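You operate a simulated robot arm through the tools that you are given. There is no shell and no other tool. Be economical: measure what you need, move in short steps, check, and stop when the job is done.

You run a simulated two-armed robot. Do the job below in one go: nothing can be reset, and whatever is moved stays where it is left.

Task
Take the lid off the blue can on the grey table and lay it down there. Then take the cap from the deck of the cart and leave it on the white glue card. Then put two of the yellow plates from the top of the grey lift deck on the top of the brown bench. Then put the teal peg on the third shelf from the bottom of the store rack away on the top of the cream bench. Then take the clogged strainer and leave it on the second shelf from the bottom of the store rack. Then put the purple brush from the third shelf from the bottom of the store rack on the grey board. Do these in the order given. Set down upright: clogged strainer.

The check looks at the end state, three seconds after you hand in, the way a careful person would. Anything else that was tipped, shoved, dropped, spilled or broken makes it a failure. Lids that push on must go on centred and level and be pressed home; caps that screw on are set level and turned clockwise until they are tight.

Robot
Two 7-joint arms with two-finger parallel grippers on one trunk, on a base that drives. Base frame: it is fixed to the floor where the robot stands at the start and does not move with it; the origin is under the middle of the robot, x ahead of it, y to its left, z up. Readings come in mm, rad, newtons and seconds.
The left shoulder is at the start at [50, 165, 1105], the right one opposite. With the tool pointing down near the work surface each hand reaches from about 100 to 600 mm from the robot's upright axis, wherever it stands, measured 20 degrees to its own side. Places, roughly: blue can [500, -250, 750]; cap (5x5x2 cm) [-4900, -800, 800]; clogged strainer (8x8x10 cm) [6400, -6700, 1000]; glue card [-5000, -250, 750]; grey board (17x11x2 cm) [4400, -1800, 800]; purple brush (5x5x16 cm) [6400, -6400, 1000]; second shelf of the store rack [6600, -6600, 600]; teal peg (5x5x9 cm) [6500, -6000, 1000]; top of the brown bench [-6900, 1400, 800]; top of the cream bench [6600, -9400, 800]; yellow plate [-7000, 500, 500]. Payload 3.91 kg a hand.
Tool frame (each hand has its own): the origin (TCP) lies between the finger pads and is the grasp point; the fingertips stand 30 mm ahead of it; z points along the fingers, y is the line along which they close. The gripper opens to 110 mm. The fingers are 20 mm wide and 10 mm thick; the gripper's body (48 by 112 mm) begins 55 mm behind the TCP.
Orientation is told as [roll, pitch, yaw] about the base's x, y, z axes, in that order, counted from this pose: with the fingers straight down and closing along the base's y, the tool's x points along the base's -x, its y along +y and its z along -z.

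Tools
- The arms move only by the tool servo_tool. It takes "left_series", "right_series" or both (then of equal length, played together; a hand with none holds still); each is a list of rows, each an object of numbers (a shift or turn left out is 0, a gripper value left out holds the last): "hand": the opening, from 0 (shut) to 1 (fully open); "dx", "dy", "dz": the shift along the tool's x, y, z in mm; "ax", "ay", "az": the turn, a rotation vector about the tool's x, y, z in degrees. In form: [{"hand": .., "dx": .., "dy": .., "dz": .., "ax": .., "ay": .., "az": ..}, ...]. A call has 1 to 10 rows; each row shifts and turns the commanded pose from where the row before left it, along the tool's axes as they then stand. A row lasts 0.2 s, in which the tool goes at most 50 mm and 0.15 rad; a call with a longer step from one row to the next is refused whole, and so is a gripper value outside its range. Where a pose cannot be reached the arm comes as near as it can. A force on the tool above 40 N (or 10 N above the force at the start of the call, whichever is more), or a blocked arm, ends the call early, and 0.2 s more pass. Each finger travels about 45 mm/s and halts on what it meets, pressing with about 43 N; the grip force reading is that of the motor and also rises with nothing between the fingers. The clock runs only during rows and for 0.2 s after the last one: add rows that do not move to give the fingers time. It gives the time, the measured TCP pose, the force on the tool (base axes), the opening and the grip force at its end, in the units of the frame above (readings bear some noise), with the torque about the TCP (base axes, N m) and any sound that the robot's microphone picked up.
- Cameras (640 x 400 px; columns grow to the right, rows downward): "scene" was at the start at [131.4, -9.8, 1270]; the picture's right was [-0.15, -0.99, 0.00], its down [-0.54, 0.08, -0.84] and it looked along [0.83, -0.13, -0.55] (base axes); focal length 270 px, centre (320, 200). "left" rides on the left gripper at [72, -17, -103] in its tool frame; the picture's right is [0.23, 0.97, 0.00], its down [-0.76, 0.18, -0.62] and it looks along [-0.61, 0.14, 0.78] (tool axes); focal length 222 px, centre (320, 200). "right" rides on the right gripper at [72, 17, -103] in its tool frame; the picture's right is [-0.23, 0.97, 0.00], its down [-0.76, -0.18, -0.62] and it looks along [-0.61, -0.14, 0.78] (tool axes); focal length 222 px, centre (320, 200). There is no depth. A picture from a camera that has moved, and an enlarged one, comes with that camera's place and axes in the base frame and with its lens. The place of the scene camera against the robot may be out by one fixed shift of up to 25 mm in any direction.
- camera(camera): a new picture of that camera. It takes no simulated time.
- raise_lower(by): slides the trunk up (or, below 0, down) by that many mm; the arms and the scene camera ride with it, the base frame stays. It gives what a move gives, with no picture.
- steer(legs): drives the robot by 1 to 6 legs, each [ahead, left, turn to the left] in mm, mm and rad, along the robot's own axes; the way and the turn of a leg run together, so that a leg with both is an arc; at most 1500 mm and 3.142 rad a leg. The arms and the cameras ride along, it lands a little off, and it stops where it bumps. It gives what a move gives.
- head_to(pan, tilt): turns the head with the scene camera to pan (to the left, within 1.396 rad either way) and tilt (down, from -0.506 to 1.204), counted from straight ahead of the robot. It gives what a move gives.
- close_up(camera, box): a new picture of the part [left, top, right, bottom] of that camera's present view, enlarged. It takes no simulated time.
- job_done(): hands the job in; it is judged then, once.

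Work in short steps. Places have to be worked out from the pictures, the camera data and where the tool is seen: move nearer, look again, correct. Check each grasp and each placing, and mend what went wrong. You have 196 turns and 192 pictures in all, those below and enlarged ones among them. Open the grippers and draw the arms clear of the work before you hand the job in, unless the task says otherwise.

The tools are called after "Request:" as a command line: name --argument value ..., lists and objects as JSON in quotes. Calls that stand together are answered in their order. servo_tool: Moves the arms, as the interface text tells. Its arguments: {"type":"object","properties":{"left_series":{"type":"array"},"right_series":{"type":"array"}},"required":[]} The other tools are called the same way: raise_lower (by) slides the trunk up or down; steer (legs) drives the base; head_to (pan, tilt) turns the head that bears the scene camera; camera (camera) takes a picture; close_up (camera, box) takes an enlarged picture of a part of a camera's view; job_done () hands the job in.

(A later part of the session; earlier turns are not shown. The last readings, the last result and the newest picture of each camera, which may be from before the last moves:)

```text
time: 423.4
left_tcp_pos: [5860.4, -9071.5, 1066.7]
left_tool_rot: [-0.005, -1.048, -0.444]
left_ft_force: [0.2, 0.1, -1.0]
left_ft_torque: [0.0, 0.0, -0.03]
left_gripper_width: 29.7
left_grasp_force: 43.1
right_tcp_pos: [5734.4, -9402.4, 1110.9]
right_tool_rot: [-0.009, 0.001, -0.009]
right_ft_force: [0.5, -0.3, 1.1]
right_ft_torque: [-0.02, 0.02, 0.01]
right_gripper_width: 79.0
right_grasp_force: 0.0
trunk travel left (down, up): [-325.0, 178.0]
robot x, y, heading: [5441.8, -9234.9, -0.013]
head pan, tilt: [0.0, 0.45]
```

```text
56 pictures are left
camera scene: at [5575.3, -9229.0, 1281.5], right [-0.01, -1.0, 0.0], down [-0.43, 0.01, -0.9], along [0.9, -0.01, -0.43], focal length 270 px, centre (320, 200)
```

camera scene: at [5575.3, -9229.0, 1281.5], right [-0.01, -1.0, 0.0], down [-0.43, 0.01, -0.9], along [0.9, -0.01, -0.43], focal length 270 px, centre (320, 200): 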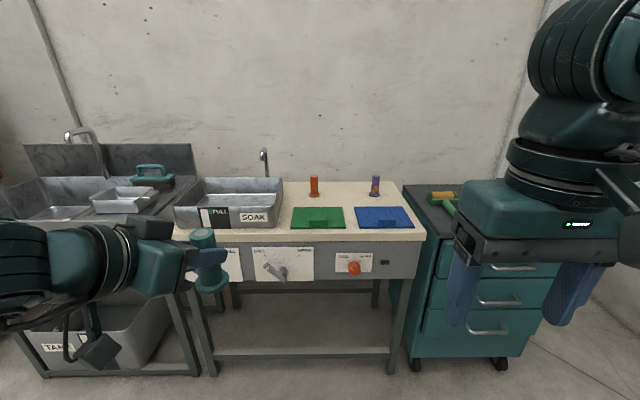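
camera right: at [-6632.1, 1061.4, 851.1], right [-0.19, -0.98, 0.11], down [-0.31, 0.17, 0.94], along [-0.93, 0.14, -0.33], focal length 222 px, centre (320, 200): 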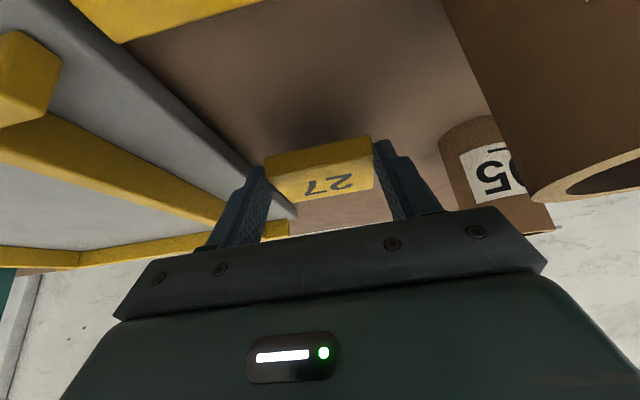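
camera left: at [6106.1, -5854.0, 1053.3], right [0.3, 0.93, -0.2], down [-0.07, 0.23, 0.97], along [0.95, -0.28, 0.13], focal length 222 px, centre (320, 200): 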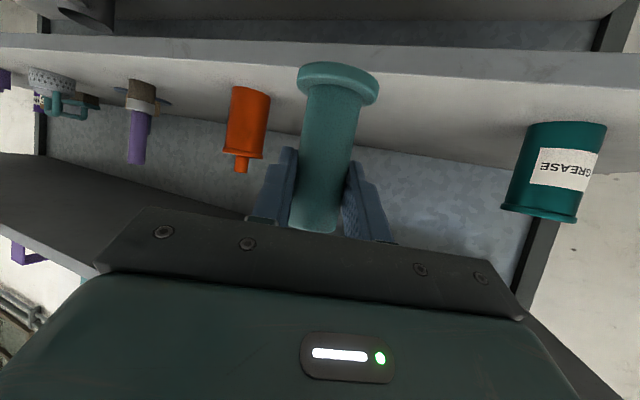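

The bench has room between the orange and purple pegs, at about [6625, -9348]. I drive up to the bench.

Request:
steer --legs '[[0, -140, 0.013], [550, 0, 0]]'

Request:
camera --camera "scene"

Request:
camera --camera "left"

```text
time: 428.1
left_tcp_pos: [6414.3, -9207.2, 1065.9]
left_tool_rot: [-0.004, -1.047, -0.434]
left_ft_force: [-0.1, -0.1, -1.0]
left_ft_torque: [0.01, 0.05, 0.01]
left_gripper_width: 29.6
left_grasp_force: 43.4
right_tcp_pos: [6290.2, -9539.8, 1111.2]
right_tool_rot: [-0.007, 0.0, 0.002]
right_ft_force: [0.7, 1.1, 0.3]
right_ft_torque: [0.02, 0.03, 0.0]
right_gripper_width: 79.1
right_grasp_force: 0.1
trunk travel left (down, up): [-325.0, 178.0]
robot x, y, heading: [5990.3, -9371.7, -0.003]
head pan, tilt: [0.0, 0.45]
```

```text
55 pictures are left
camera scene: at [6129.4, -9368.1, 1281.4], right [0.0, -1.0, 0.0], down [-0.44, 0.0, -0.9], along [0.9, 0.0, -0.44], focal length 270 px, centre (320, 200)
```

scene: 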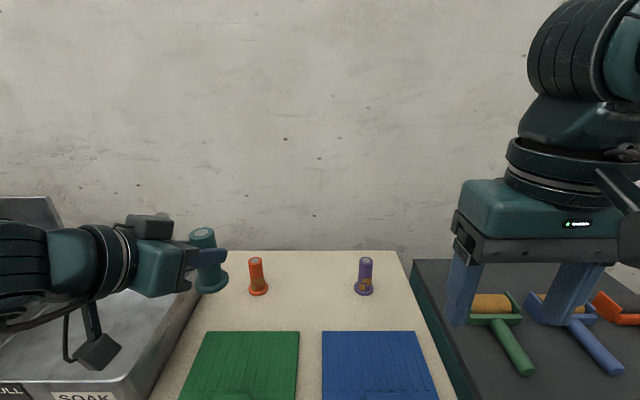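

```text
54 pictures are left
camera left: at [6293.4, -9170.3, 1053.2], right [0.31, 0.93, -0.2], down [-0.07, 0.23, 0.97], along [0.95, -0.29, 0.13], focal length 222 px, centre (320, 200)
```

left: 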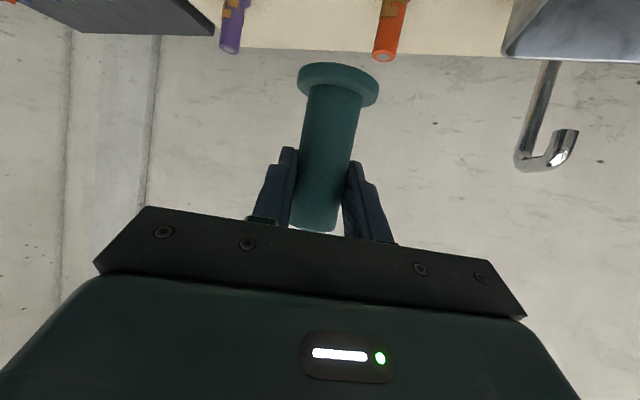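

Target spot is [6610, -9347], bench z≈808. I carry the peg over it and lower to z≈925.

Request:
servo_tool --left_series '[{"dx": -19, "dy": -7.5, "dz": 33}, {"dx": -19, "dy": -7.5, "dz": 33}, {"dx": -19, "dy": -7.5, "dz": 33}, {"dx": -19, "dy": -7.5, "dz": 33}, {"dx": -19, "dy": -7.5, "dz": 33}, {"dx": -19, "dy": -7.5, "dz": 33}, {"dx": 40, "dz": 23.1}, {"dx": 40, "dz": 23.1}, {"dx": 40, "dz": 23.1}, {}]'

Request:
camera --camera "scene"

Request:
camera --camera "left"

```text
time: 430.2
left_tcp_pos: [6601.3, -9343.5, 927.8]
left_tool_rot: [-0.005, -1.047, -0.432]
left_ft_force: [0.3, -0.4, -0.5]
left_ft_torque: [0.02, -0.02, -0.01]
left_gripper_width: 29.8
left_grasp_force: 43.5
right_tcp_pos: [6289.7, -9540.1, 1111.3]
right_tool_rot: [-0.009, 0.0, 0.002]
right_ft_force: [-0.9, -0.5, -0.3]
right_ft_torque: [0.03, 0.01, 0.01]
right_gripper_width: 79.1
right_grasp_force: 0.1
trunk travel left (down, up): [-325.0, 178.0]
robot x, y, heading: [5994.1, -9371.3, 0.0]
head pan, tilt: [0.0, 0.45]
```

```text
53 pictures are left
camera scene: at [6129.1, -9368.2, 1281.4], right [0.0, -1.0, 0.0], down [-0.44, 0.0, -0.9], along [0.9, 0.0, -0.44], focal length 270 px, centre (320, 200)
```

scene: 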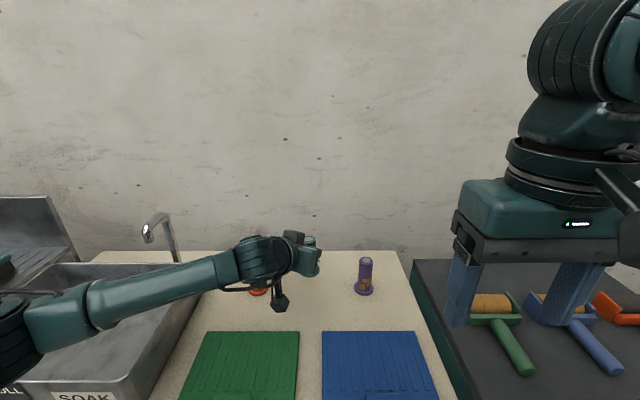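

```text
52 pictures are left
camera left: at [6480.4, -9306.2, 915.8], right [0.31, 0.93, -0.2], down [-0.07, 0.23, 0.97], along [0.95, -0.29, 0.13], focal length 222 px, centre (320, 200)
```

left: 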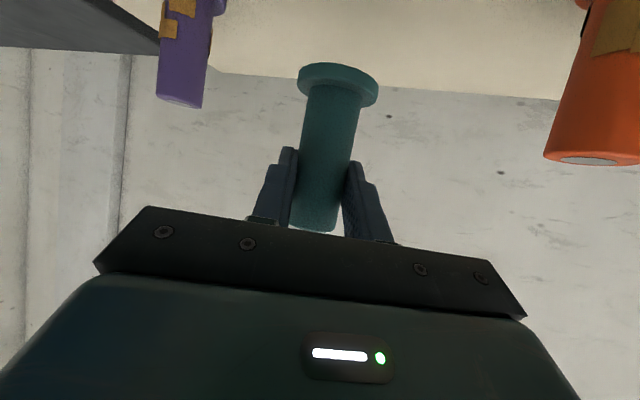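

I lower toward the bench in decreasing steps.

Request:
servo_tool --left_series '[{"dx": 17, "dz": 10}, {"dx": 17, "dz": 10}, {"dx": 4.3, "dz": 2.5}, {"dx": 2.6, "dz": 1.5}]'

Request:
servo_tool --left_series '[{"dx": 1.7, "dz": 1}, {"dx": 1.7, "dz": 1}]'

```text
time: 431.2
left_tcp_pos: [6601.7, -9343.7, 880.2]
left_tool_rot: [-0.005, -1.048, -0.432]
left_ft_force: [-0.6, -0.5, -0.2]
left_ft_torque: [-0.03, 0.01, 0.02]
left_gripper_width: 29.5
left_grasp_force: 43.0
right_tcp_pos: [6289.2, -9540.9, 1111.0]
right_tool_rot: [-0.01, 0.0, 0.002]
right_ft_force: [0.0, 0.5, 1.1]
right_ft_torque: [-0.01, -0.01, 0.0]
right_gripper_width: 79.1
right_grasp_force: 0.0
trunk travel left (down, up): [-325.0, 178.0]
robot x, y, heading: [5994.4, -9369.3, -0.001]
head pan, tilt: [0.0, 0.45]
```

```text
time: 431.9
left_tcp_pos: [6602.1, -9344.0, 875.0]
left_tool_rot: [-0.005, -1.047, -0.432]
left_ft_force: [0.0, -1.1, -0.6]
left_ft_torque: [-0.02, 0.0, -0.02]
left_gripper_width: 29.6
left_grasp_force: 43.1
right_tcp_pos: [6290.2, -9540.4, 1110.9]
right_tool_rot: [-0.008, 0.0, 0.003]
right_ft_force: [0.0, -0.2, 0.1]
right_ft_torque: [0.01, 0.03, -0.02]
right_gripper_width: 79.4
right_grasp_force: 0.0
trunk travel left (down, up): [-325.0, 178.0]
robot x, y, heading: [5994.9, -9372.1, -0.0]
head pan, tilt: [0.0, 0.45]
```

No contact yet at 875; I continue in 2–3 mm steps.

Request:
servo_tool --left_series '[{"dx": 2.6, "dz": 1.5}, {"dx": 1.7, "dz": 1}]'

Request:
servo_tool --left_series '[{"dx": 2.6, "dz": 1.5}, {"dx": 1.7, "dz": 1}]'

Request:
servo_tool --left_series '[{"dx": 2.6, "dz": 1.5}, {"dx": 1.7, "dz": 1}]'

Request:
camera --camera "left"

```text
time: 432.4
left_tcp_pos: [6601.5, -9343.8, 870.6]
left_tool_rot: [-0.006, -1.045, -0.435]
left_ft_force: [-1.3, 0.0, -1.4]
left_ft_torque: [0.02, -0.01, -0.02]
left_gripper_width: 29.6
left_grasp_force: 43.1
right_tcp_pos: [6290.2, -9539.3, 1111.0]
right_tool_rot: [-0.01, -0.003, 0.005]
right_ft_force: [0.1, 0.3, -0.5]
right_ft_torque: [0.0, -0.03, -0.01]
right_gripper_width: 79.0
right_grasp_force: 0.2
trunk travel left (down, up): [-325.0, 178.0]
robot x, y, heading: [5992.3, -9370.9, -0.001]
head pan, tilt: [0.0, 0.45]
```

```text
time: 433.1
left_tcp_pos: [6601.4, -9343.4, 865.5]
left_tool_rot: [-0.003, -1.049, -0.433]
left_ft_force: [-0.8, -0.3, -0.2]
left_ft_torque: [0.02, 0.01, 0.06]
left_gripper_width: 29.5
left_grasp_force: 43.0
right_tcp_pos: [6290.7, -9540.2, 1109.7]
right_tool_rot: [-0.009, 0.0, 0.004]
right_ft_force: [0.1, 0.0, 0.1]
right_ft_torque: [0.02, 0.03, 0.02]
right_gripper_width: 79.5
right_grasp_force: 0.1
trunk travel left (down, up): [-325.0, 178.0]
robot x, y, heading: [5990.4, -9370.4, -0.002]
head pan, tilt: [0.0, 0.45]
```

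```text
time: 433.6
left_tcp_pos: [6601.9, -9346.1, 862.4]
left_tool_rot: [-0.003, -1.052, -0.435]
left_ft_force: [-1.0, 2.5, 8.7]
left_ft_torque: [0.28, 0.04, 0.01]
left_gripper_width: 29.5
left_grasp_force: 43.3
right_tcp_pos: [6291.0, -9540.0, 1112.0]
right_tool_rot: [-0.008, 0.001, 0.004]
right_ft_force: [0.0, -0.3, 1.1]
right_ft_torque: [0.0, 0.05, 0.03]
right_gripper_width: 79.1
right_grasp_force: 0.0
trunk travel left (down, up): [-325.0, 178.0]
robot x, y, heading: [5994.0, -9371.3, -0.003]
head pan, tilt: [0.0, 0.45]
```

```text
51 pictures are left
camera left: at [6481.6, -9308.5, 849.7], right [0.31, 0.93, -0.2], down [-0.07, 0.23, 0.97], along [0.95, -0.29, 0.14], focal length 222 px, centre (320, 200)
```

left: 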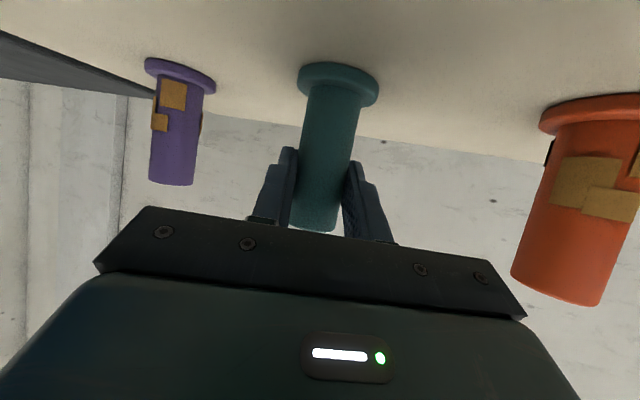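

The peg stands on the bench (8.7 N). I open and draw straight back, then up.

Request:
servo_tool --left_series '[{"dx": -1, "dz": -0.6, "hand": 0.2}, {"hand": 0.6}, {}, {}, {"dx": 15, "dz": -26}, {"dx": 21, "dz": -36}, {"dx": 21, "dz": -36}, {"dx": 0, "dz": -45}, {"dx": -15, "dz": -45}]'

Request:
camera --camera "left"

Request:
camera --camera "scene"

```text
time: 435.6
left_tcp_pos: [6444.7, -9239.4, 913.5]
left_tool_rot: [-0.009, -1.046, -0.432]
left_ft_force: [-0.5, -1.1, 0.2]
left_ft_torque: [0.0, 0.01, 0.02]
left_gripper_width: 66.0
left_grasp_force: 0.1
left hand out of reach, approached as far as the arm can: row 5, 6, 7
right_tcp_pos: [6288.6, -9539.3, 1111.1]
right_tool_rot: [-0.009, 0.001, 0.002]
right_ft_force: [-0.3, -0.1, 0.3]
right_ft_torque: [0.0, 0.0, 0.0]
right_gripper_width: 79.4
right_grasp_force: 0.0
trunk travel left (down, up): [-325.0, 178.0]
robot x, y, heading: [5997.5, -9371.6, 0.004]
head pan, tilt: [0.0, 0.45]
```

```text
50 pictures are left
camera left: at [6323.3, -9200.9, 900.8], right [0.31, 0.93, -0.2], down [-0.07, 0.23, 0.97], along [0.95, -0.29, 0.13], focal length 222 px, centre (320, 200)
```

left: 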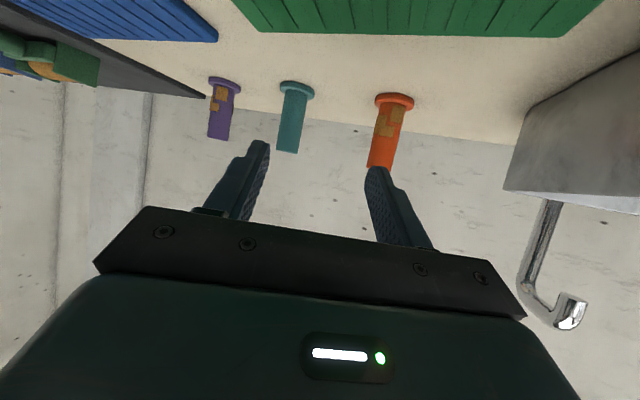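

```text
49 pictures are left
camera scene: at [6128.9, -9368.0, 1281.4], right [0.0, -1.0, 0.0], down [-0.44, 0.0, -0.9], along [0.9, 0.0, -0.44], focal length 270 px, centre (320, 200)
```

scene: 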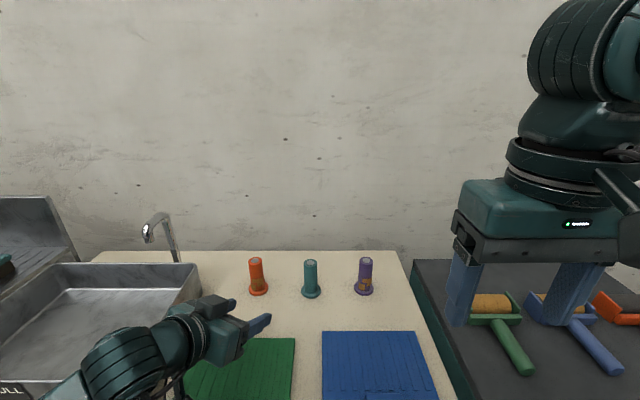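

The teal peg stands between the others. I raise the hand, back away and sidestep left to the strainer (about [6440, -6656]), squaring the tool yaw on the way.

Request:
servo_tool --left_series '[{"dx": -40, "dz": -23}, {"dx": -40, "dz": -23}, {"dx": -40, "dz": -23}, {"hand": 0.95}]'

Request:
steer --legs '[[-560, 0, 0], [0, 1300, 0], [0, 1295, 0]]'

Request:
servo_tool --left_series '[{"dx": -20, "dz": 34}, {"dx": -20, "dz": 34}, {"ax": -7.2, "az": -4.15}, {"ax": -7.2, "az": -4.15}, {"ax": -7.2, "az": -4.15}, {}]'

Request:
head_to --pan 0.05 --tilt 0.4

Request:
camera --camera "scene"

```text
time: 436.6
left_tcp_pos: [6442.6, -9237.1, 1051.9]
left_tool_rot: [-0.004, -1.047, -0.431]
left_ft_force: [0.2, 0.2, 1.1]
left_ft_torque: [0.02, 0.03, -0.01]
left_gripper_width: 100.9
left_grasp_force: 0.0
right_tcp_pos: [6290.1, -9540.1, 1111.0]
right_tool_rot: [-0.009, -0.001, 0.005]
right_ft_force: [0.0, -0.7, 0.2]
right_ft_torque: [-0.01, -0.04, -0.01]
right_gripper_width: 79.2
right_grasp_force: 0.1
trunk travel left (down, up): [-325.0, 178.0]
robot x, y, heading: [5993.7, -9368.8, 0.001]
head pan, tilt: [0.0, 0.45]
```

```text
time: 462.5
left_tcp_pos: [5877.1, -6617.5, 1052.1]
left_tool_rot: [-0.006, -1.045, -0.421]
left_ft_force: [0.6, -0.5, -0.3]
left_ft_torque: [0.01, 0.01, -0.03]
left_gripper_width: 104.2
left_grasp_force: 0.1
right_tcp_pos: [5727.4, -6921.6, 1110.2]
right_tool_rot: [-0.009, 0.001, 0.016]
right_ft_force: [0.1, 0.0, 0.6]
right_ft_torque: [-0.04, -0.01, -0.04]
right_gripper_width: 79.2
right_grasp_force: 0.2
trunk travel left (down, up): [-325.0, 178.0]
robot x, y, heading: [5429.8, -6758.4, 0.007]
head pan, tilt: [0.0, 0.45]
```

```text
time: 463.9
left_tcp_pos: [5947.1, -6649.2, 1052.0]
left_tool_rot: [-0.004, -1.046, 0.016]
left_ft_force: [0.6, 0.8, -0.1]
left_ft_torque: [-0.01, 0.03, 0.0]
left_gripper_width: 104.5
left_grasp_force: 0.0
right_tcp_pos: [5726.5, -6922.3, 1111.1]
right_tool_rot: [-0.01, 0.001, 0.016]
right_ft_force: [-0.3, -0.1, -0.4]
right_ft_torque: [-0.01, 0.03, 0.0]
right_gripper_width: 79.3
right_grasp_force: 0.0
trunk travel left (down, up): [-325.0, 178.0]
robot x, y, heading: [5427.0, -6754.4, 0.008]
head pan, tilt: [0.0, 0.45]
```

```text
time: 464.5
left_tcp_pos: [5948.1, -6650.0, 1052.1]
left_tool_rot: [-0.003, -1.044, 0.013]
left_ft_force: [0.3, -0.1, 0.3]
left_ft_torque: [-0.02, -0.01, 0.0]
left_gripper_width: 104.6
left_grasp_force: 0.1
right_tcp_pos: [5726.5, -6921.9, 1111.0]
right_tool_rot: [-0.01, 0.0, 0.017]
right_ft_force: [0.4, 0.1, -0.6]
right_ft_torque: [-0.01, 0.01, 0.04]
right_gripper_width: 79.2
right_grasp_force: 0.0
trunk travel left (down, up): [-325.0, 178.0]
robot x, y, heading: [5428.5, -6753.7, 0.004]
head pan, tilt: [0.051, 0.4]
```

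```text
48 pictures are left
camera scene: at [5564.6, -6747.0, 1286.1], right [0.06, -1.0, 0.0], down [-0.39, -0.02, -0.92], along [0.92, 0.05, -0.39], focal length 270 px, centre (320, 200)
```

scene: 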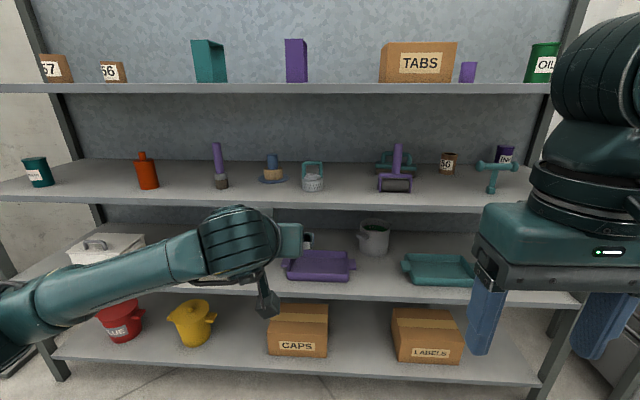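

Overview shows the strainer near [6440, -6665], and a free spot on the second shelf between the purple and teal trays (about y -6929). I drive 350 mm ahead and look through the left camera.

Request:
steer --legs '[[345, 0, 0]]'

Request:
camera --camera "left"

Request:
camera --camera "scene"

```text
time: 466.7
left_tcp_pos: [6287.8, -6646.0, 1052.1]
left_tool_rot: [-0.004, -1.047, 0.012]
left_ft_force: [-0.8, -0.4, 0.2]
left_ft_torque: [0.01, 0.03, 0.03]
left_gripper_width: 104.7
left_grasp_force: 0.1
right_tcp_pos: [6068.4, -6918.4, 1109.8]
right_tool_rot: [-0.009, 0.0, 0.015]
right_ft_force: [0.3, 0.0, 1.1]
right_ft_torque: [0.0, 0.03, 0.03]
right_gripper_width: 79.2
right_grasp_force: 0.1
trunk travel left (down, up): [-325.0, 178.0]
robot x, y, heading: [5769.3, -6756.3, 0.008]
head pan, tilt: [0.051, 0.4]
```

```text
47 pictures are left
camera left: at [6164.4, -6665.4, 1038.9], right [-0.12, 0.97, -0.2], down [-0.16, 0.18, 0.97], along [0.98, 0.15, 0.13], focal length 222 px, centre (320, 200)
```

left: 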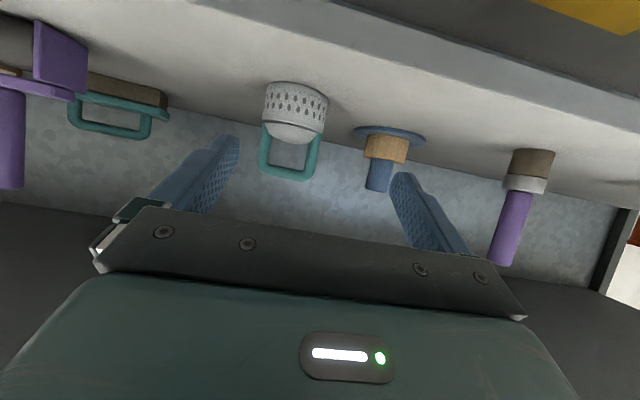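

```text
46 pictures are left
camera scene: at [5906.2, -6743.8, 1286.0], right [0.06, -1.0, 0.0], down [-0.39, -0.02, -0.92], along [0.92, 0.06, -0.39], focal length 270 px, centre (320, 200)
```

scene: 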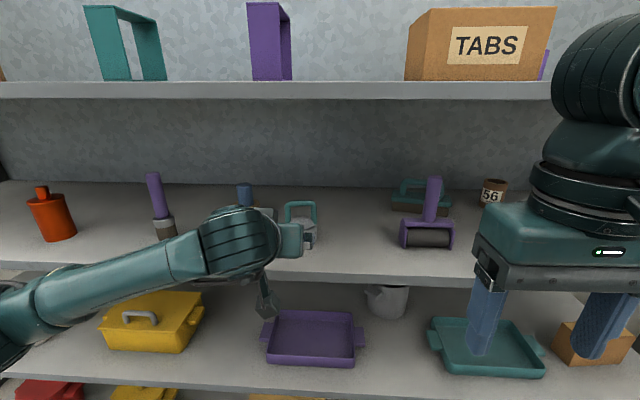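

Strainer centre about [6445, -6671], handle arch top z≈1052. I approach to about 40 mm short and check.

Request:
servo_tool --left_series '[{"dx": -5, "dy": -13, "dz": 39}, {"dx": -15, "dy": -14, "dz": 35}, {"dx": -17, "dz": 30}, {}]'

Request:
camera --camera "left"

```text
time: 467.7
left_tcp_pos: [6397.2, -6671.1, 1032.6]
left_tool_rot: [-0.004, -1.046, 0.014]
left_ft_force: [0.8, -0.2, 0.4]
left_ft_torque: [0.01, 0.01, -0.02]
left_gripper_width: 104.7
left_grasp_force: 0.0
right_tcp_pos: [6068.1, -6918.5, 1111.4]
right_tool_rot: [-0.008, -0.001, 0.015]
right_ft_force: [0.7, -0.4, -0.8]
right_ft_torque: [0.02, 0.01, -0.01]
right_gripper_width: 78.9
right_grasp_force: 0.1
trunk travel left (down, up): [-325.0, 178.0]
robot x, y, heading: [5771.3, -6749.6, 0.006]
head pan, tilt: [0.051, 0.4]
```

```text
45 pictures are left
camera left: at [6272.4, -6689.6, 1019.9], right [-0.12, 0.97, -0.2], down [-0.16, 0.18, 0.97], along [0.98, 0.15, 0.13], focal length 222 px, centre (320, 200)
```

left: 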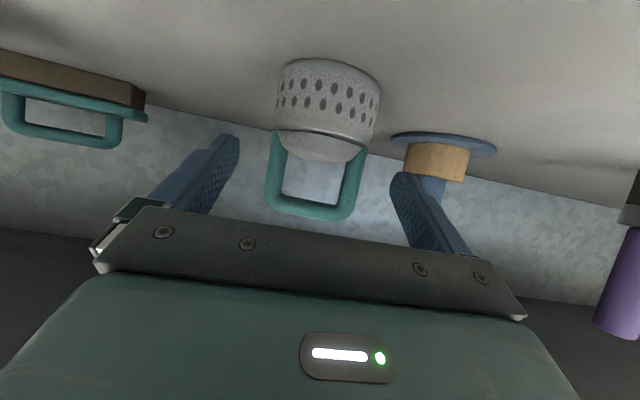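

Centred. I advance 42 mm and close on the handle.

Request:
servo_tool --left_series '[{"dx": -10.5, "dz": 18.2}, {"dx": -10.5, "dz": 18.2}, {}, {"hand": 0}, {}, {}, {}]'

Request:
camera --camera "left"

```text
time: 469.3
left_tcp_pos: [6440.6, -6669.3, 1031.3]
left_tool_rot: [-0.004, -1.044, 0.012]
left_ft_force: [0.0, -0.4, -0.2]
left_ft_torque: [0.03, -0.04, -0.02]
left_gripper_width: 70.4
left_grasp_force: 43.3
right_tcp_pos: [6068.7, -6919.5, 1110.5]
right_tool_rot: [-0.008, -0.001, 0.016]
right_ft_force: [-0.1, -0.7, 0.7]
right_ft_torque: [0.0, -0.03, -0.02]
right_gripper_width: 79.1
right_grasp_force: 0.1
trunk travel left (down, up): [-325.0, 178.0]
robot x, y, heading: [5770.1, -6753.4, 0.006]
head pan, tilt: [0.051, 0.4]
```

```text
44 pictures are left
camera left: at [6314.2, -6689.5, 1018.9], right [-0.12, 0.97, -0.2], down [-0.16, 0.18, 0.97], along [0.98, 0.15, 0.13], focal length 222 px, centre (320, 200)
```

left: 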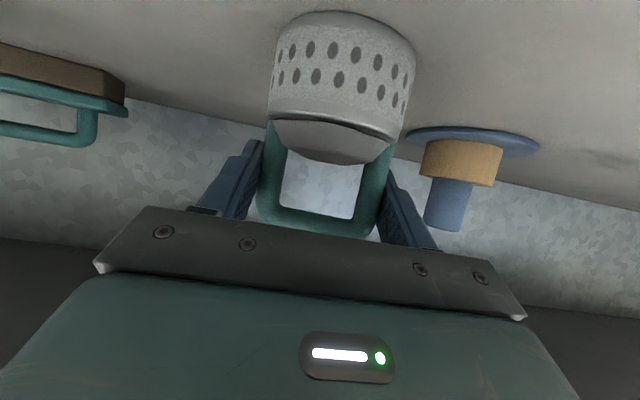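

Gripped at 70 mm. I lift 35 mm, check, and back the robot out.

Request:
servo_tool --left_series '[{"dx": -8, "dz": -5}, {"dx": -22, "dz": -12.7}, {}]'

Request:
camera --camera "left"

```text
time: 470.1
left_tcp_pos: [6439.4, -6669.8, 1065.4]
left_tool_rot: [-0.004, -1.047, 0.013]
left_ft_force: [-0.7, 0.1, -1.2]
left_ft_torque: [0.02, 0.01, 0.02]
left_gripper_width: 70.3
left_grasp_force: 43.1
right_tcp_pos: [6069.1, -6917.7, 1110.9]
right_tool_rot: [-0.008, 0.0, 0.016]
right_ft_force: [-0.2, 0.2, -1.0]
right_ft_torque: [0.0, 0.0, -0.02]
right_gripper_width: 79.0
right_grasp_force: 0.0
trunk travel left (down, up): [-325.0, 178.0]
robot x, y, heading: [5767.0, -6754.8, 0.008]
head pan, tilt: [0.051, 0.4]
```

```text
43 pictures are left
camera left: at [6314.9, -6688.6, 1053.0], right [-0.12, 0.97, -0.2], down [-0.16, 0.18, 0.97], along [0.98, 0.15, 0.13], focal length 222 px, centre (320, 200)
```

left: 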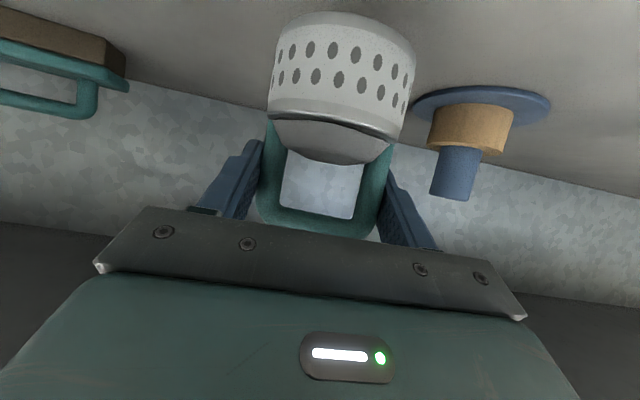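

The strainer is held. I back out, shift right 260 mm and lower the trunk 310 mm to face the second shelf.

Request:
steer --legs '[[-380, 0, 0], [0, -262, 0]]'

Request:
raise_lower --by -310

Request:
camera --camera "left"

Request:
camera --camera "scene"

```text
time: 475.1
left_tcp_pos: [6061.2, -6940.3, 1064.9]
left_tool_rot: [-0.004, -1.045, 0.008]
left_ft_force: [-0.5, 0.8, -1.5]
left_ft_torque: [-0.01, 0.01, -0.02]
left_gripper_width: 70.2
left_grasp_force: 43.2
right_tcp_pos: [5688.7, -7186.2, 1111.3]
right_tool_rot: [-0.009, 0.0, 0.013]
right_ft_force: [-0.2, -0.4, -0.3]
right_ft_torque: [0.02, 0.02, -0.01]
right_gripper_width: 79.1
right_grasp_force: 0.1
trunk travel left (down, up): [-325.0, 178.0]
robot x, y, heading: [5391.2, -7020.0, 0.006]
head pan, tilt: [0.051, 0.4]
```

```text
time: 478.1
left_tcp_pos: [6061.2, -6939.8, 755.0]
left_tool_rot: [-0.004, -1.046, 0.009]
left_ft_force: [0.1, 0.4, -1.3]
left_ft_torque: [0.02, -0.02, 0.0]
left_gripper_width: 70.2
left_grasp_force: 43.2
right_tcp_pos: [5688.8, -7186.2, 799.8]
right_tool_rot: [-0.007, 0.0, 0.011]
right_ft_force: [-0.1, 0.6, 0.4]
right_ft_torque: [0.04, 0.0, -0.04]
right_gripper_width: 79.1
right_grasp_force: 0.1
trunk travel left (down, up): [-15.0, 488.0]
robot x, y, heading: [5393.8, -7020.2, 0.008]
head pan, tilt: [0.051, 0.4]
```

```text
42 pictures are left
camera left: at [5935.9, -6957.7, 743.0], right [-0.12, 0.97, -0.2], down [-0.16, 0.18, 0.97], along [0.98, 0.15, 0.13], focal length 222 px, centre (320, 200)
```

left: 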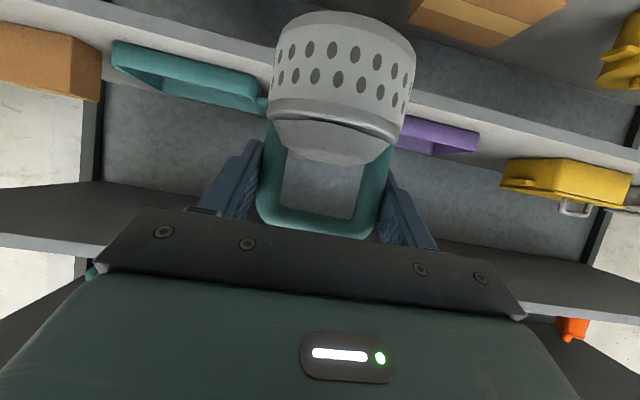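

```text
41 pictures are left
camera scene: at [5526.8, -7011.5, 976.1], right [0.06, -1.0, 0.0], down [-0.39, -0.02, -0.92], along [0.92, 0.05, -0.39], focal length 270 px, centre (320, 200)
```

scene: 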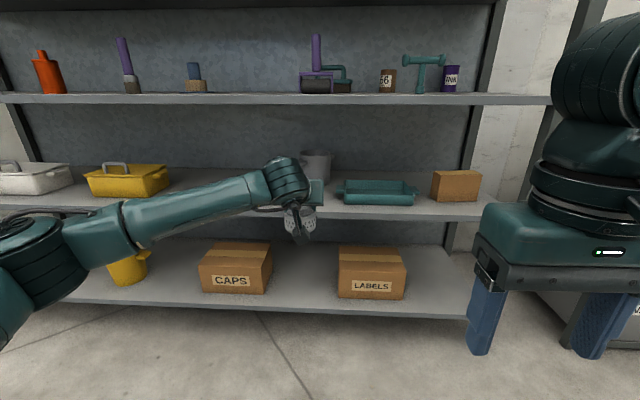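

Shelf 2 is at about z 610; the gap between trays is y -6836 to -7017, so y -6937 is right. I lower the hand 28 mm and drive in 355 mm.

Request:
servo_tool --left_series '[{"dx": 24, "dz": 14}, {}]'

Request:
steer --legs '[[355, 0, -0.005]]'

Request:
camera --camera "left"

Request:
camera --camera "scene"

```text
time: 478.8
left_tcp_pos: [6061.0, -6938.8, 727.5]
left_tool_rot: [-0.003, -1.045, 0.012]
left_ft_force: [-0.1, -1.0, -1.2]
left_ft_torque: [0.03, -0.01, -0.01]
left_gripper_width: 70.2
left_grasp_force: 42.9
right_tcp_pos: [5689.4, -7185.9, 801.5]
right_tool_rot: [-0.009, -0.001, 0.011]
right_ft_force: [0.0, 0.1, -0.2]
right_ft_torque: [-0.06, 0.0, -0.01]
right_gripper_width: 79.1
right_grasp_force: 0.0
trunk travel left (down, up): [-15.0, 488.0]
robot x, y, heading: [5389.6, -7018.1, 0.01]
head pan, tilt: [0.051, 0.4]
```

```text
time: 481.1
left_tcp_pos: [6416.2, -6942.4, 727.4]
left_tool_rot: [-0.003, -1.046, 0.005]
left_ft_force: [0.1, 0.3, -1.5]
left_ft_torque: [0.01, 0.01, 0.0]
left_gripper_width: 70.2
left_grasp_force: 42.8
right_tcp_pos: [6043.7, -7186.6, 800.9]
right_tool_rot: [-0.008, 0.0, 0.004]
right_ft_force: [-1.3, 0.0, 0.7]
right_ft_torque: [0.03, -0.03, -0.01]
right_gripper_width: 79.1
right_grasp_force: 0.0
trunk travel left (down, up): [-15.0, 488.0]
robot x, y, heading: [5747.1, -7021.7, -0.002]
head pan, tilt: [0.051, 0.4]
```

```text
40 pictures are left
camera left: at [6292.2, -6959.8, 714.9], right [-0.11, 0.97, -0.2], down [-0.16, 0.18, 0.97], along [0.98, 0.14, 0.13], focal length 222 px, centre (320, 200)
```

left: 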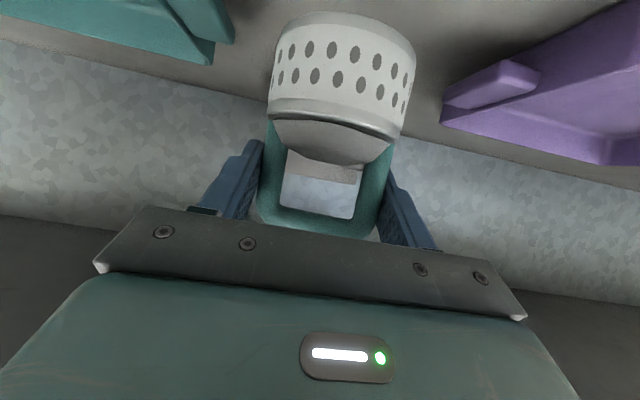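

```text
39 pictures are left
camera scene: at [5882.9, -7011.5, 976.1], right [0.05, -1.0, 0.0], down [-0.39, -0.02, -0.92], along [0.92, 0.05, -0.39], focal length 270 px, centre (320, 200)
```

scene: 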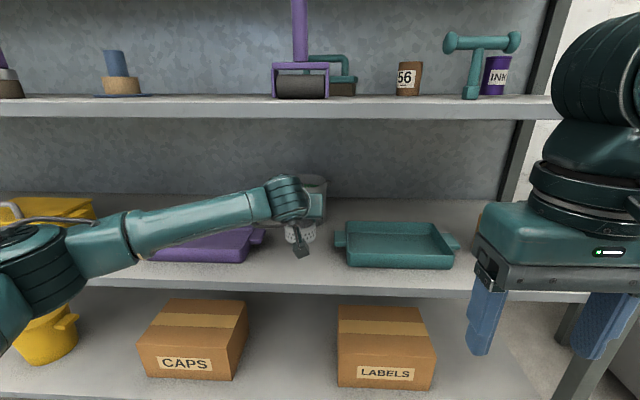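

In the gap with clearance on both sides. I lower toward the shelf.

Request:
servo_tool --left_series '[{"dx": 15, "dz": 8.7}, {"dx": 13, "dz": 7.5}, {"dx": 4.3, "dz": 2.5}]'

Request:
servo_tool --left_series '[{"dx": 2.6, "dz": 1.5}, {"dx": 2.6, "dz": 1.5}]'

Request:
servo_tool --left_series '[{"dx": 2.6, "dz": 1.5}, {"dx": 1.7, "dz": 1}]'

```text
time: 481.9
left_tcp_pos: [6417.9, -6943.2, 689.4]
left_tool_rot: [-0.004, -1.046, 0.001]
left_ft_force: [0.9, 0.6, -1.5]
left_ft_torque: [0.01, 0.05, -0.04]
left_gripper_width: 70.1
left_grasp_force: 43.6
right_tcp_pos: [6043.4, -7187.9, 800.6]
right_tool_rot: [-0.01, 0.001, 0.005]
right_ft_force: [0.2, 0.3, -0.4]
right_ft_torque: [0.0, 0.0, -0.02]
right_gripper_width: 79.4
right_grasp_force: 0.1
trunk travel left (down, up): [-15.0, 488.0]
robot x, y, heading: [5748.9, -7021.2, -0.004]
head pan, tilt: [0.051, 0.4]
```

```text
time: 482.4
left_tcp_pos: [6417.7, -6943.5, 683.5]
left_tool_rot: [-0.004, -1.046, 0.005]
left_ft_force: [0.3, -0.6, -2.7]
left_ft_torque: [-0.01, -0.01, 0.02]
left_gripper_width: 70.1
left_grasp_force: 43.1
right_tcp_pos: [6043.2, -7187.5, 800.4]
right_tool_rot: [-0.009, 0.0, 0.004]
right_ft_force: [-1.1, 0.1, 0.3]
right_ft_torque: [-0.01, 0.0, 0.02]
right_gripper_width: 79.1
right_grasp_force: 0.0
trunk travel left (down, up): [-15.0, 488.0]
robot x, y, heading: [5743.5, -7022.3, -0.005]
head pan, tilt: [0.051, 0.4]
```

```text
time: 483.1
left_tcp_pos: [6416.3, -6943.2, 679.6]
left_tool_rot: [-0.003, -1.045, 0.001]
left_ft_force: [-0.3, -0.2, -1.2]
left_ft_torque: [-0.01, -0.01, 0.01]
left_gripper_width: 70.1
left_grasp_force: 42.5
right_tcp_pos: [6044.4, -7188.3, 801.4]
right_tool_rot: [-0.007, 0.0, 0.005]
right_ft_force: [-0.3, -0.5, 0.2]
right_ft_torque: [0.01, 0.0, 0.01]
right_gripper_width: 79.4
right_grasp_force: 0.0
trunk travel left (down, up): [-15.0, 488.0]
robot x, y, heading: [5746.9, -7019.1, -0.002]
head pan, tilt: [0.051, 0.4]
```

Not yet down; I keep on in small steps.

Request:
servo_tool --left_series '[{"dx": 2.6, "dz": 1.5}, {"dx": 1.7, "dz": 1}]'

Request:
servo_tool --left_series '[{"dx": 2.6, "dz": 1.5}, {"dx": 1.7, "dz": 1}]'

Request:
servo_tool --left_series '[{"dx": 2.6, "dz": 1.5}, {"dx": 1.7, "dz": 1}]'

Request:
camera --camera "left"

```text
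time: 483.6
left_tcp_pos: [6417.5, -6942.4, 673.6]
left_tool_rot: [-0.005, -1.046, 0.003]
left_ft_force: [0.3, 0.3, -2.3]
left_ft_torque: [-0.01, 0.01, -0.02]
left_gripper_width: 70.3
left_grasp_force: 42.7
right_tcp_pos: [6044.7, -7188.6, 801.3]
right_tool_rot: [-0.008, 0.0, 0.005]
right_ft_force: [-0.4, 0.2, -0.7]
right_ft_torque: [-0.02, 0.0, 0.03]
right_gripper_width: 79.0
right_grasp_force: 0.0
trunk travel left (down, up): [-15.0, 488.0]
robot x, y, heading: [5744.3, -7024.0, 0.002]
head pan, tilt: [0.051, 0.4]
```

```text
time: 484.2
left_tcp_pos: [6418.3, -6942.0, 671.1]
left_tool_rot: [-0.005, -1.049, 0.005]
left_ft_force: [-3.6, 0.4, 7.8]
left_ft_torque: [0.01, 0.5, -0.02]
left_gripper_width: 70.0
left_grasp_force: 42.2
right_tcp_pos: [6042.5, -7187.5, 801.5]
right_tool_rot: [-0.008, -0.002, 0.005]
right_ft_force: [-0.9, 0.0, 0.5]
right_ft_torque: [0.04, 0.02, 0.0]
right_gripper_width: 79.2
right_grasp_force: 0.1
trunk travel left (down, up): [-15.0, 488.0]
robot x, y, heading: [5751.1, -7024.2, -0.001]
head pan, tilt: [0.051, 0.4]
```

```text
time: 484.9
left_tcp_pos: [6417.6, -6942.8, 671.9]
left_tool_rot: [-0.007, -1.056, 0.006]
left_ft_force: [-2.0, 0.7, 25.4]
left_ft_torque: [0.04, 0.8, -0.14]
left_gripper_width: 70.2
left_grasp_force: 43.7
right_tcp_pos: [6042.4, -7188.0, 802.2]
right_tool_rot: [-0.009, -0.004, 0.005]
right_ft_force: [-0.2, 0.3, -0.2]
right_ft_torque: [0.01, -0.01, 0.02]
right_gripper_width: 79.4
right_grasp_force: 0.0
trunk travel left (down, up): [-15.0, 488.0]
robot x, y, heading: [5750.5, -7018.8, -0.007]
head pan, tilt: [0.051, 0.4]
```

```text
38 pictures are left
camera left: at [6292.4, -6960.1, 657.3], right [-0.11, 0.97, -0.2], down [-0.17, 0.18, 0.97], along [0.98, 0.14, 0.14], focal length 222 px, centre (320, 200)
```

left: 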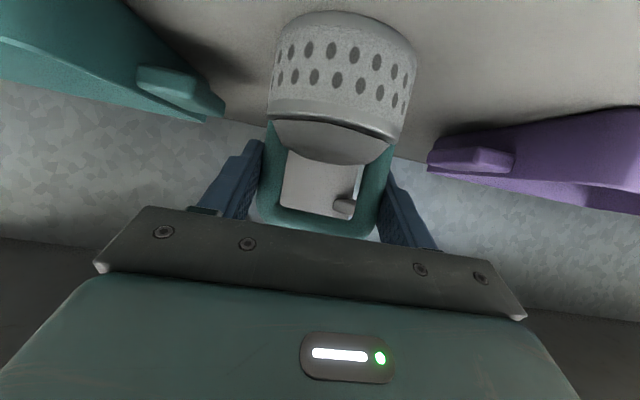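

The base rests on the shelf (front edge first, tiny tilt). I ease off slightly and open so that it settles flat.

Request:
servo_tool --left_series '[{"dx": -2.6, "dz": -1.5}, {"hand": 0.7}, {"hand": 0.95}, {}, {}]'

Request:
camera --camera "left"

```text
time: 486.1
left_tcp_pos: [6416.8, -6942.3, 666.8]
left_tool_rot: [-0.003, -1.048, 0.002]
left_ft_force: [0.1, 0.4, 0.3]
left_ft_torque: [0.01, -0.03, -0.02]
left_gripper_width: 104.6
left_grasp_force: 0.0
right_tcp_pos: [6043.7, -7187.9, 801.1]
right_tool_rot: [-0.008, 0.0, 0.006]
right_ft_force: [-0.2, -0.7, -0.5]
right_ft_torque: [0.0, -0.01, 0.0]
right_gripper_width: 79.2
right_grasp_force: 0.1
trunk travel left (down, up): [-15.0, 488.0]
robot x, y, heading: [5746.9, -7022.8, -0.0]
head pan, tilt: [0.051, 0.4]
```

```text
37 pictures are left
camera left: at [6292.5, -6960.4, 654.8], right [-0.11, 0.97, -0.2], down [-0.16, 0.18, 0.97], along [0.98, 0.14, 0.13], focal length 222 px, centre (320, 200)
```

left: 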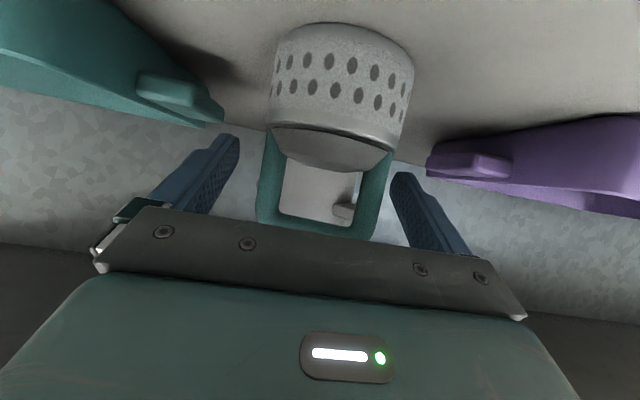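

It stands upright. I drive straight back out, raise the trunk, and move left 598 mm to the brush.

Request:
steer --legs '[[-360, 0, 0]]'

Request:
raise_lower --by 310

Request:
steer --legs '[[0, 598, 0]]'

Request:
camera --camera "scene"

Request:
camera --camera "left"

```text
time: 488.3
left_tcp_pos: [6068.1, -6942.9, 666.7]
left_tool_rot: [-0.002, -1.044, -0.001]
left_ft_force: [-1.0, -0.3, 0.6]
left_ft_torque: [0.01, 0.02, -0.03]
left_gripper_width: 104.4
left_grasp_force: 0.1
right_tcp_pos: [5693.3, -7188.7, 801.7]
right_tool_rot: [-0.009, 0.0, 0.003]
right_ft_force: [-1.2, -0.2, 0.4]
right_ft_torque: [0.01, -0.02, -0.03]
right_gripper_width: 79.3
right_grasp_force: 0.0
trunk travel left (down, up): [-15.0, 488.0]
robot x, y, heading: [5395.6, -7021.7, -0.002]
head pan, tilt: [0.051, 0.4]
```

```text
time: 491.4
left_tcp_pos: [6066.7, -6943.4, 977.5]
left_tool_rot: [-0.003, -1.046, -0.001]
left_ft_force: [0.4, -0.1, 0.2]
left_ft_torque: [0.0, 0.02, -0.02]
left_gripper_width: 104.4
left_grasp_force: 0.1
right_tcp_pos: [5693.6, -7187.8, 1110.5]
right_tool_rot: [-0.009, 0.0, 0.002]
right_ft_force: [-0.7, -0.1, -0.4]
right_ft_torque: [0.04, -0.05, 0.03]
right_gripper_width: 79.0
right_grasp_force: 0.1
trunk travel left (down, up): [-325.0, 178.0]
robot x, y, heading: [5397.0, -7021.4, -0.0]
head pan, tilt: [0.051, 0.4]
```

```text
time: 497.2
left_tcp_pos: [6073.9, -6346.4, 977.9]
left_tool_rot: [-0.003, -1.044, -0.012]
left_ft_force: [-0.6, 0.3, -0.1]
left_ft_torque: [-0.02, 0.01, -0.01]
left_gripper_width: 104.6
left_grasp_force: 0.1
right_tcp_pos: [5696.2, -6586.1, 1110.6]
right_tool_rot: [-0.009, 0.0, -0.008]
right_ft_force: [0.3, 0.2, -0.2]
right_ft_torque: [-0.01, -0.01, 0.02]
right_gripper_width: 78.9
right_grasp_force: 0.0
trunk travel left (down, up): [-325.0, 178.0]
robot x, y, heading: [5402.0, -6413.5, -0.022]
head pan, tilt: [0.051, 0.4]
```

```text
36 pictures are left
camera scene: at [5538.4, -6407.7, 1286.1], right [0.04, -1.0, 0.0], down [-0.39, -0.01, -0.92], along [0.92, 0.03, -0.39], focal length 270 px, centre (320, 200)
```

scene: 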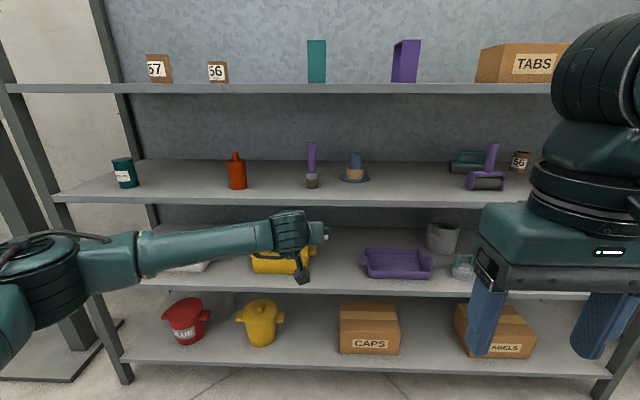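

```text
35 pictures are left
camera left: at [5948.9, -6362.8, 964.9], right [-0.1, 0.98, -0.2], down [-0.15, 0.18, 0.97], along [0.98, 0.13, 0.13], focal length 222 px, centre (320, 200)
```

left: 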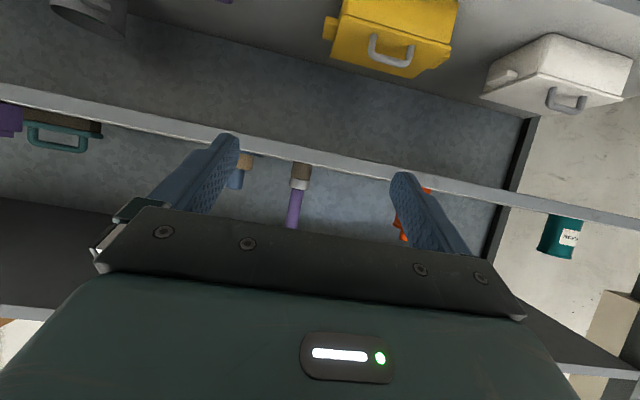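

The strainer stands on shelf 2. The brush is at [6440, -6353]. I raise the left hand to z≈1042 and drive in 325 mm.

Request:
servo_tool --left_series '[{"dx": -28, "dz": -16, "hand": 0.65}, {"dx": -28, "dz": -16}, {}]'

Request:
steer --legs '[[320, 0, 0]]'

Request:
camera --camera "left"

```text
time: 498.0
left_tcp_pos: [6075.3, -6346.7, 1042.5]
left_tool_rot: [-0.002, -1.044, -0.011]
left_ft_force: [-0.5, -0.1, -0.2]
left_ft_torque: [0.03, 0.02, -0.01]
left_gripper_width: 71.7
left_grasp_force: 0.0
right_tcp_pos: [5697.0, -6587.1, 1111.0]
right_tool_rot: [-0.008, -0.002, -0.01]
right_ft_force: [0.0, 0.7, 0.5]
right_ft_torque: [-0.03, 0.0, 0.02]
right_gripper_width: 79.3
right_grasp_force: 0.0
trunk travel left (down, up): [-325.0, 178.0]
robot x, y, heading: [5399.0, -6415.2, -0.012]
head pan, tilt: [0.051, 0.4]
```

```text
time: 500.1
left_tcp_pos: [6400.6, -6347.5, 1040.8]
left_tool_rot: [-0.004, -1.045, -0.008]
left_ft_force: [-0.1, 0.3, -0.5]
left_ft_torque: [0.01, 0.02, -0.01]
left_gripper_width: 71.6
left_grasp_force: 0.0
right_tcp_pos: [6024.0, -6589.8, 1110.8]
right_tool_rot: [-0.008, -0.002, -0.003]
right_ft_force: [0.0, 0.0, 0.2]
right_ft_torque: [0.01, -0.02, 0.01]
right_gripper_width: 78.9
right_grasp_force: 0.1
trunk travel left (down, up): [-325.0, 178.0]
robot x, y, heading: [5726.9, -6421.1, -0.011]
head pan, tilt: [0.051, 0.4]
```

```text
34 pictures are left
camera left: at [6275.9, -6364.1, 1029.1], right [-0.1, 0.97, -0.2], down [-0.15, 0.18, 0.97], along [0.98, 0.13, 0.13], focal length 222 px, centre (320, 200)
```

left: 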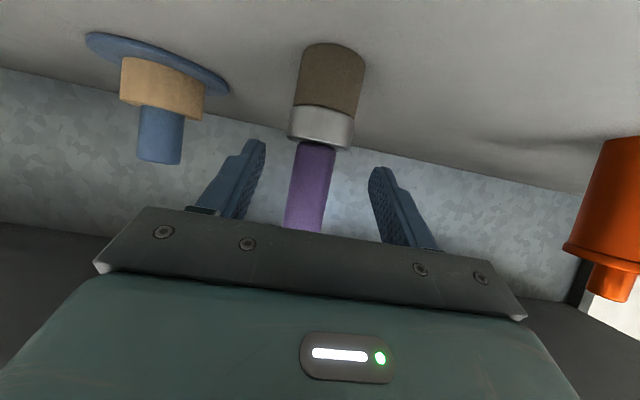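

Handle is about 5 mm right of centre. I advance 33 mm with that correction and close.

Request:
servo_tool --left_series '[{"dx": -8.3, "dy": -2.5, "dz": 14.3}, {"dx": -8.3, "dy": -2.5, "dz": 14.3}, {"hand": 0}, {}, {}, {}, {}]'

Request:
servo_tool --left_series '[{"dx": -8, "dz": -5}, {"dx": -22, "dz": -12.7}, {}]'

Request:
camera --camera "left"

```text
time: 501.8
left_tcp_pos: [6434.8, -6352.5, 1040.9]
left_tool_rot: [-0.004, -1.045, -0.009]
left_ft_force: [0.5, -0.3, 0.5]
left_ft_torque: [0.32, -0.05, 0.07]
left_gripper_width: 25.7
left_grasp_force: 42.7
right_tcp_pos: [6023.9, -6589.2, 1109.9]
right_tool_rot: [-0.008, 0.001, -0.003]
right_ft_force: [-0.2, 0.3, -0.5]
right_ft_torque: [0.03, 0.01, -0.01]
right_gripper_width: 79.3
right_grasp_force: 0.1
trunk travel left (down, up): [-325.0, 178.0]
robot x, y, heading: [5727.0, -6418.9, -0.01]
head pan, tilt: [0.051, 0.4]
```

```text
time: 502.6
left_tcp_pos: [6434.1, -6353.4, 1075.5]
left_tool_rot: [-0.003, -1.045, -0.008]
left_ft_force: [0.5, 0.2, -2.2]
left_ft_torque: [0.04, 0.0, 0.0]
left_gripper_width: 25.4
left_grasp_force: 43.1
right_tcp_pos: [6024.1, -6589.3, 1110.3]
right_tool_rot: [-0.01, -0.001, -0.003]
right_ft_force: [0.2, -0.2, 0.0]
right_ft_torque: [-0.04, 0.03, 0.03]
right_gripper_width: 78.9
right_grasp_force: 0.1
trunk travel left (down, up): [-325.0, 178.0]
robot x, y, heading: [5731.6, -6419.0, -0.012]
head pan, tilt: [0.051, 0.4]
```

```text
33 pictures are left
camera left: at [6308.2, -6368.7, 1063.1], right [-0.1, 0.97, -0.2], down [-0.16, 0.18, 0.97], along [0.98, 0.13, 0.13], focal length 222 px, centre (320, 200)
```

left: 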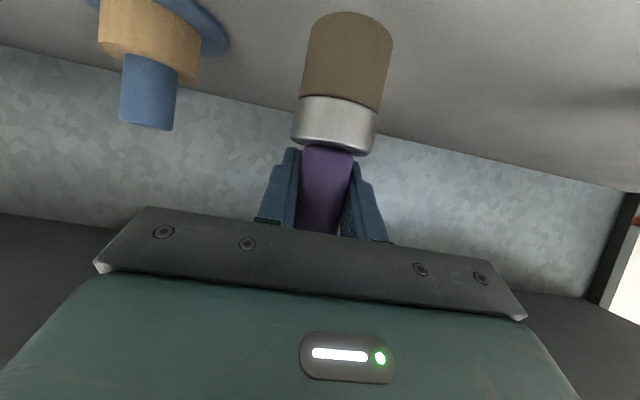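

The brush is held. I back out, pull the hand in a little, and retrace the known route: to y≈-6130, backwards to x≈2500, then turn to face +y.

Request:
steer --legs '[[-350, 0, 0.011], [0, 285, 0]]'

Request:
servo_tool --left_series '[{"dx": 22, "dz": -38}, {"dx": 22, "dz": -38}, {"dx": 22, "dz": -38}, {"dx": 22, "dz": -38}, {"dx": 22, "dz": -38}]'

Request:
steer --legs '[[-1450, 0, 0], [-1440, 0, 0], [0, 0, 1.57]]'

```text
time: 507.5
left_tcp_pos: [6086.1, -6059.9, 1075.9]
left_tool_rot: [-0.002, -1.044, 0.006]
left_ft_force: [-0.3, 0.4, -0.9]
left_ft_torque: [-0.01, 0.0, -0.01]
left_gripper_width: 25.6
left_grasp_force: 42.3
right_tcp_pos: [5678.4, -6300.9, 1111.6]
right_tool_rot: [-0.009, 0.001, 0.009]
right_ft_force: [-0.1, 0.0, 0.2]
right_ft_torque: [-0.02, -0.03, -0.03]
right_gripper_width: 79.0
right_grasp_force: 0.0
trunk travel left (down, up): [-325.0, 178.0]
robot x, y, heading: [5381.8, -6132.1, 0.002]
head pan, tilt: [0.051, 0.4]
```

```text
time: 508.7
left_tcp_pos: [5865.3, -6058.2, 1074.3]
left_tool_rot: [-0.004, -1.045, 0.007]
left_ft_force: [0.2, 0.6, -0.7]
left_ft_torque: [0.01, 0.02, 0.02]
left_gripper_width: 25.5
left_grasp_force: 43.3
right_tcp_pos: [5677.8, -6300.9, 1111.7]
right_tool_rot: [-0.008, 0.0, 0.007]
right_ft_force: [-0.3, 0.1, 0.5]
right_ft_torque: [0.01, -0.02, 0.01]
right_gripper_width: 79.3
right_grasp_force: 0.0
trunk travel left (down, up): [-325.0, 178.0]
robot x, y, heading: [5382.6, -6131.7, 0.0]
head pan, tilt: [0.051, 0.4]
```

```text
time: 526.5
left_tcp_pos: [2410.5, -5668.9, 1073.4]
left_tool_rot: [-0.005, -1.046, 1.538]
left_ft_force: [0.1, -1.2, -1.3]
left_ft_torque: [0.0, -0.02, 0.0]
left_gripper_width: 25.8
left_grasp_force: 43.3
right_tcp_pos: [2644.7, -5866.3, 1110.3]
right_tool_rot: [-0.008, 0.001, 1.542]
right_ft_force: [-0.4, 0.0, -0.3]
right_ft_torque: [0.03, 0.0, -0.01]
right_gripper_width: 79.4
right_grasp_force: 0.0
trunk travel left (down, up): [-325.0, 178.0]
robot x, y, heading: [2465.6, -6155.7, 1.532]
head pan, tilt: [0.051, 0.4]
```

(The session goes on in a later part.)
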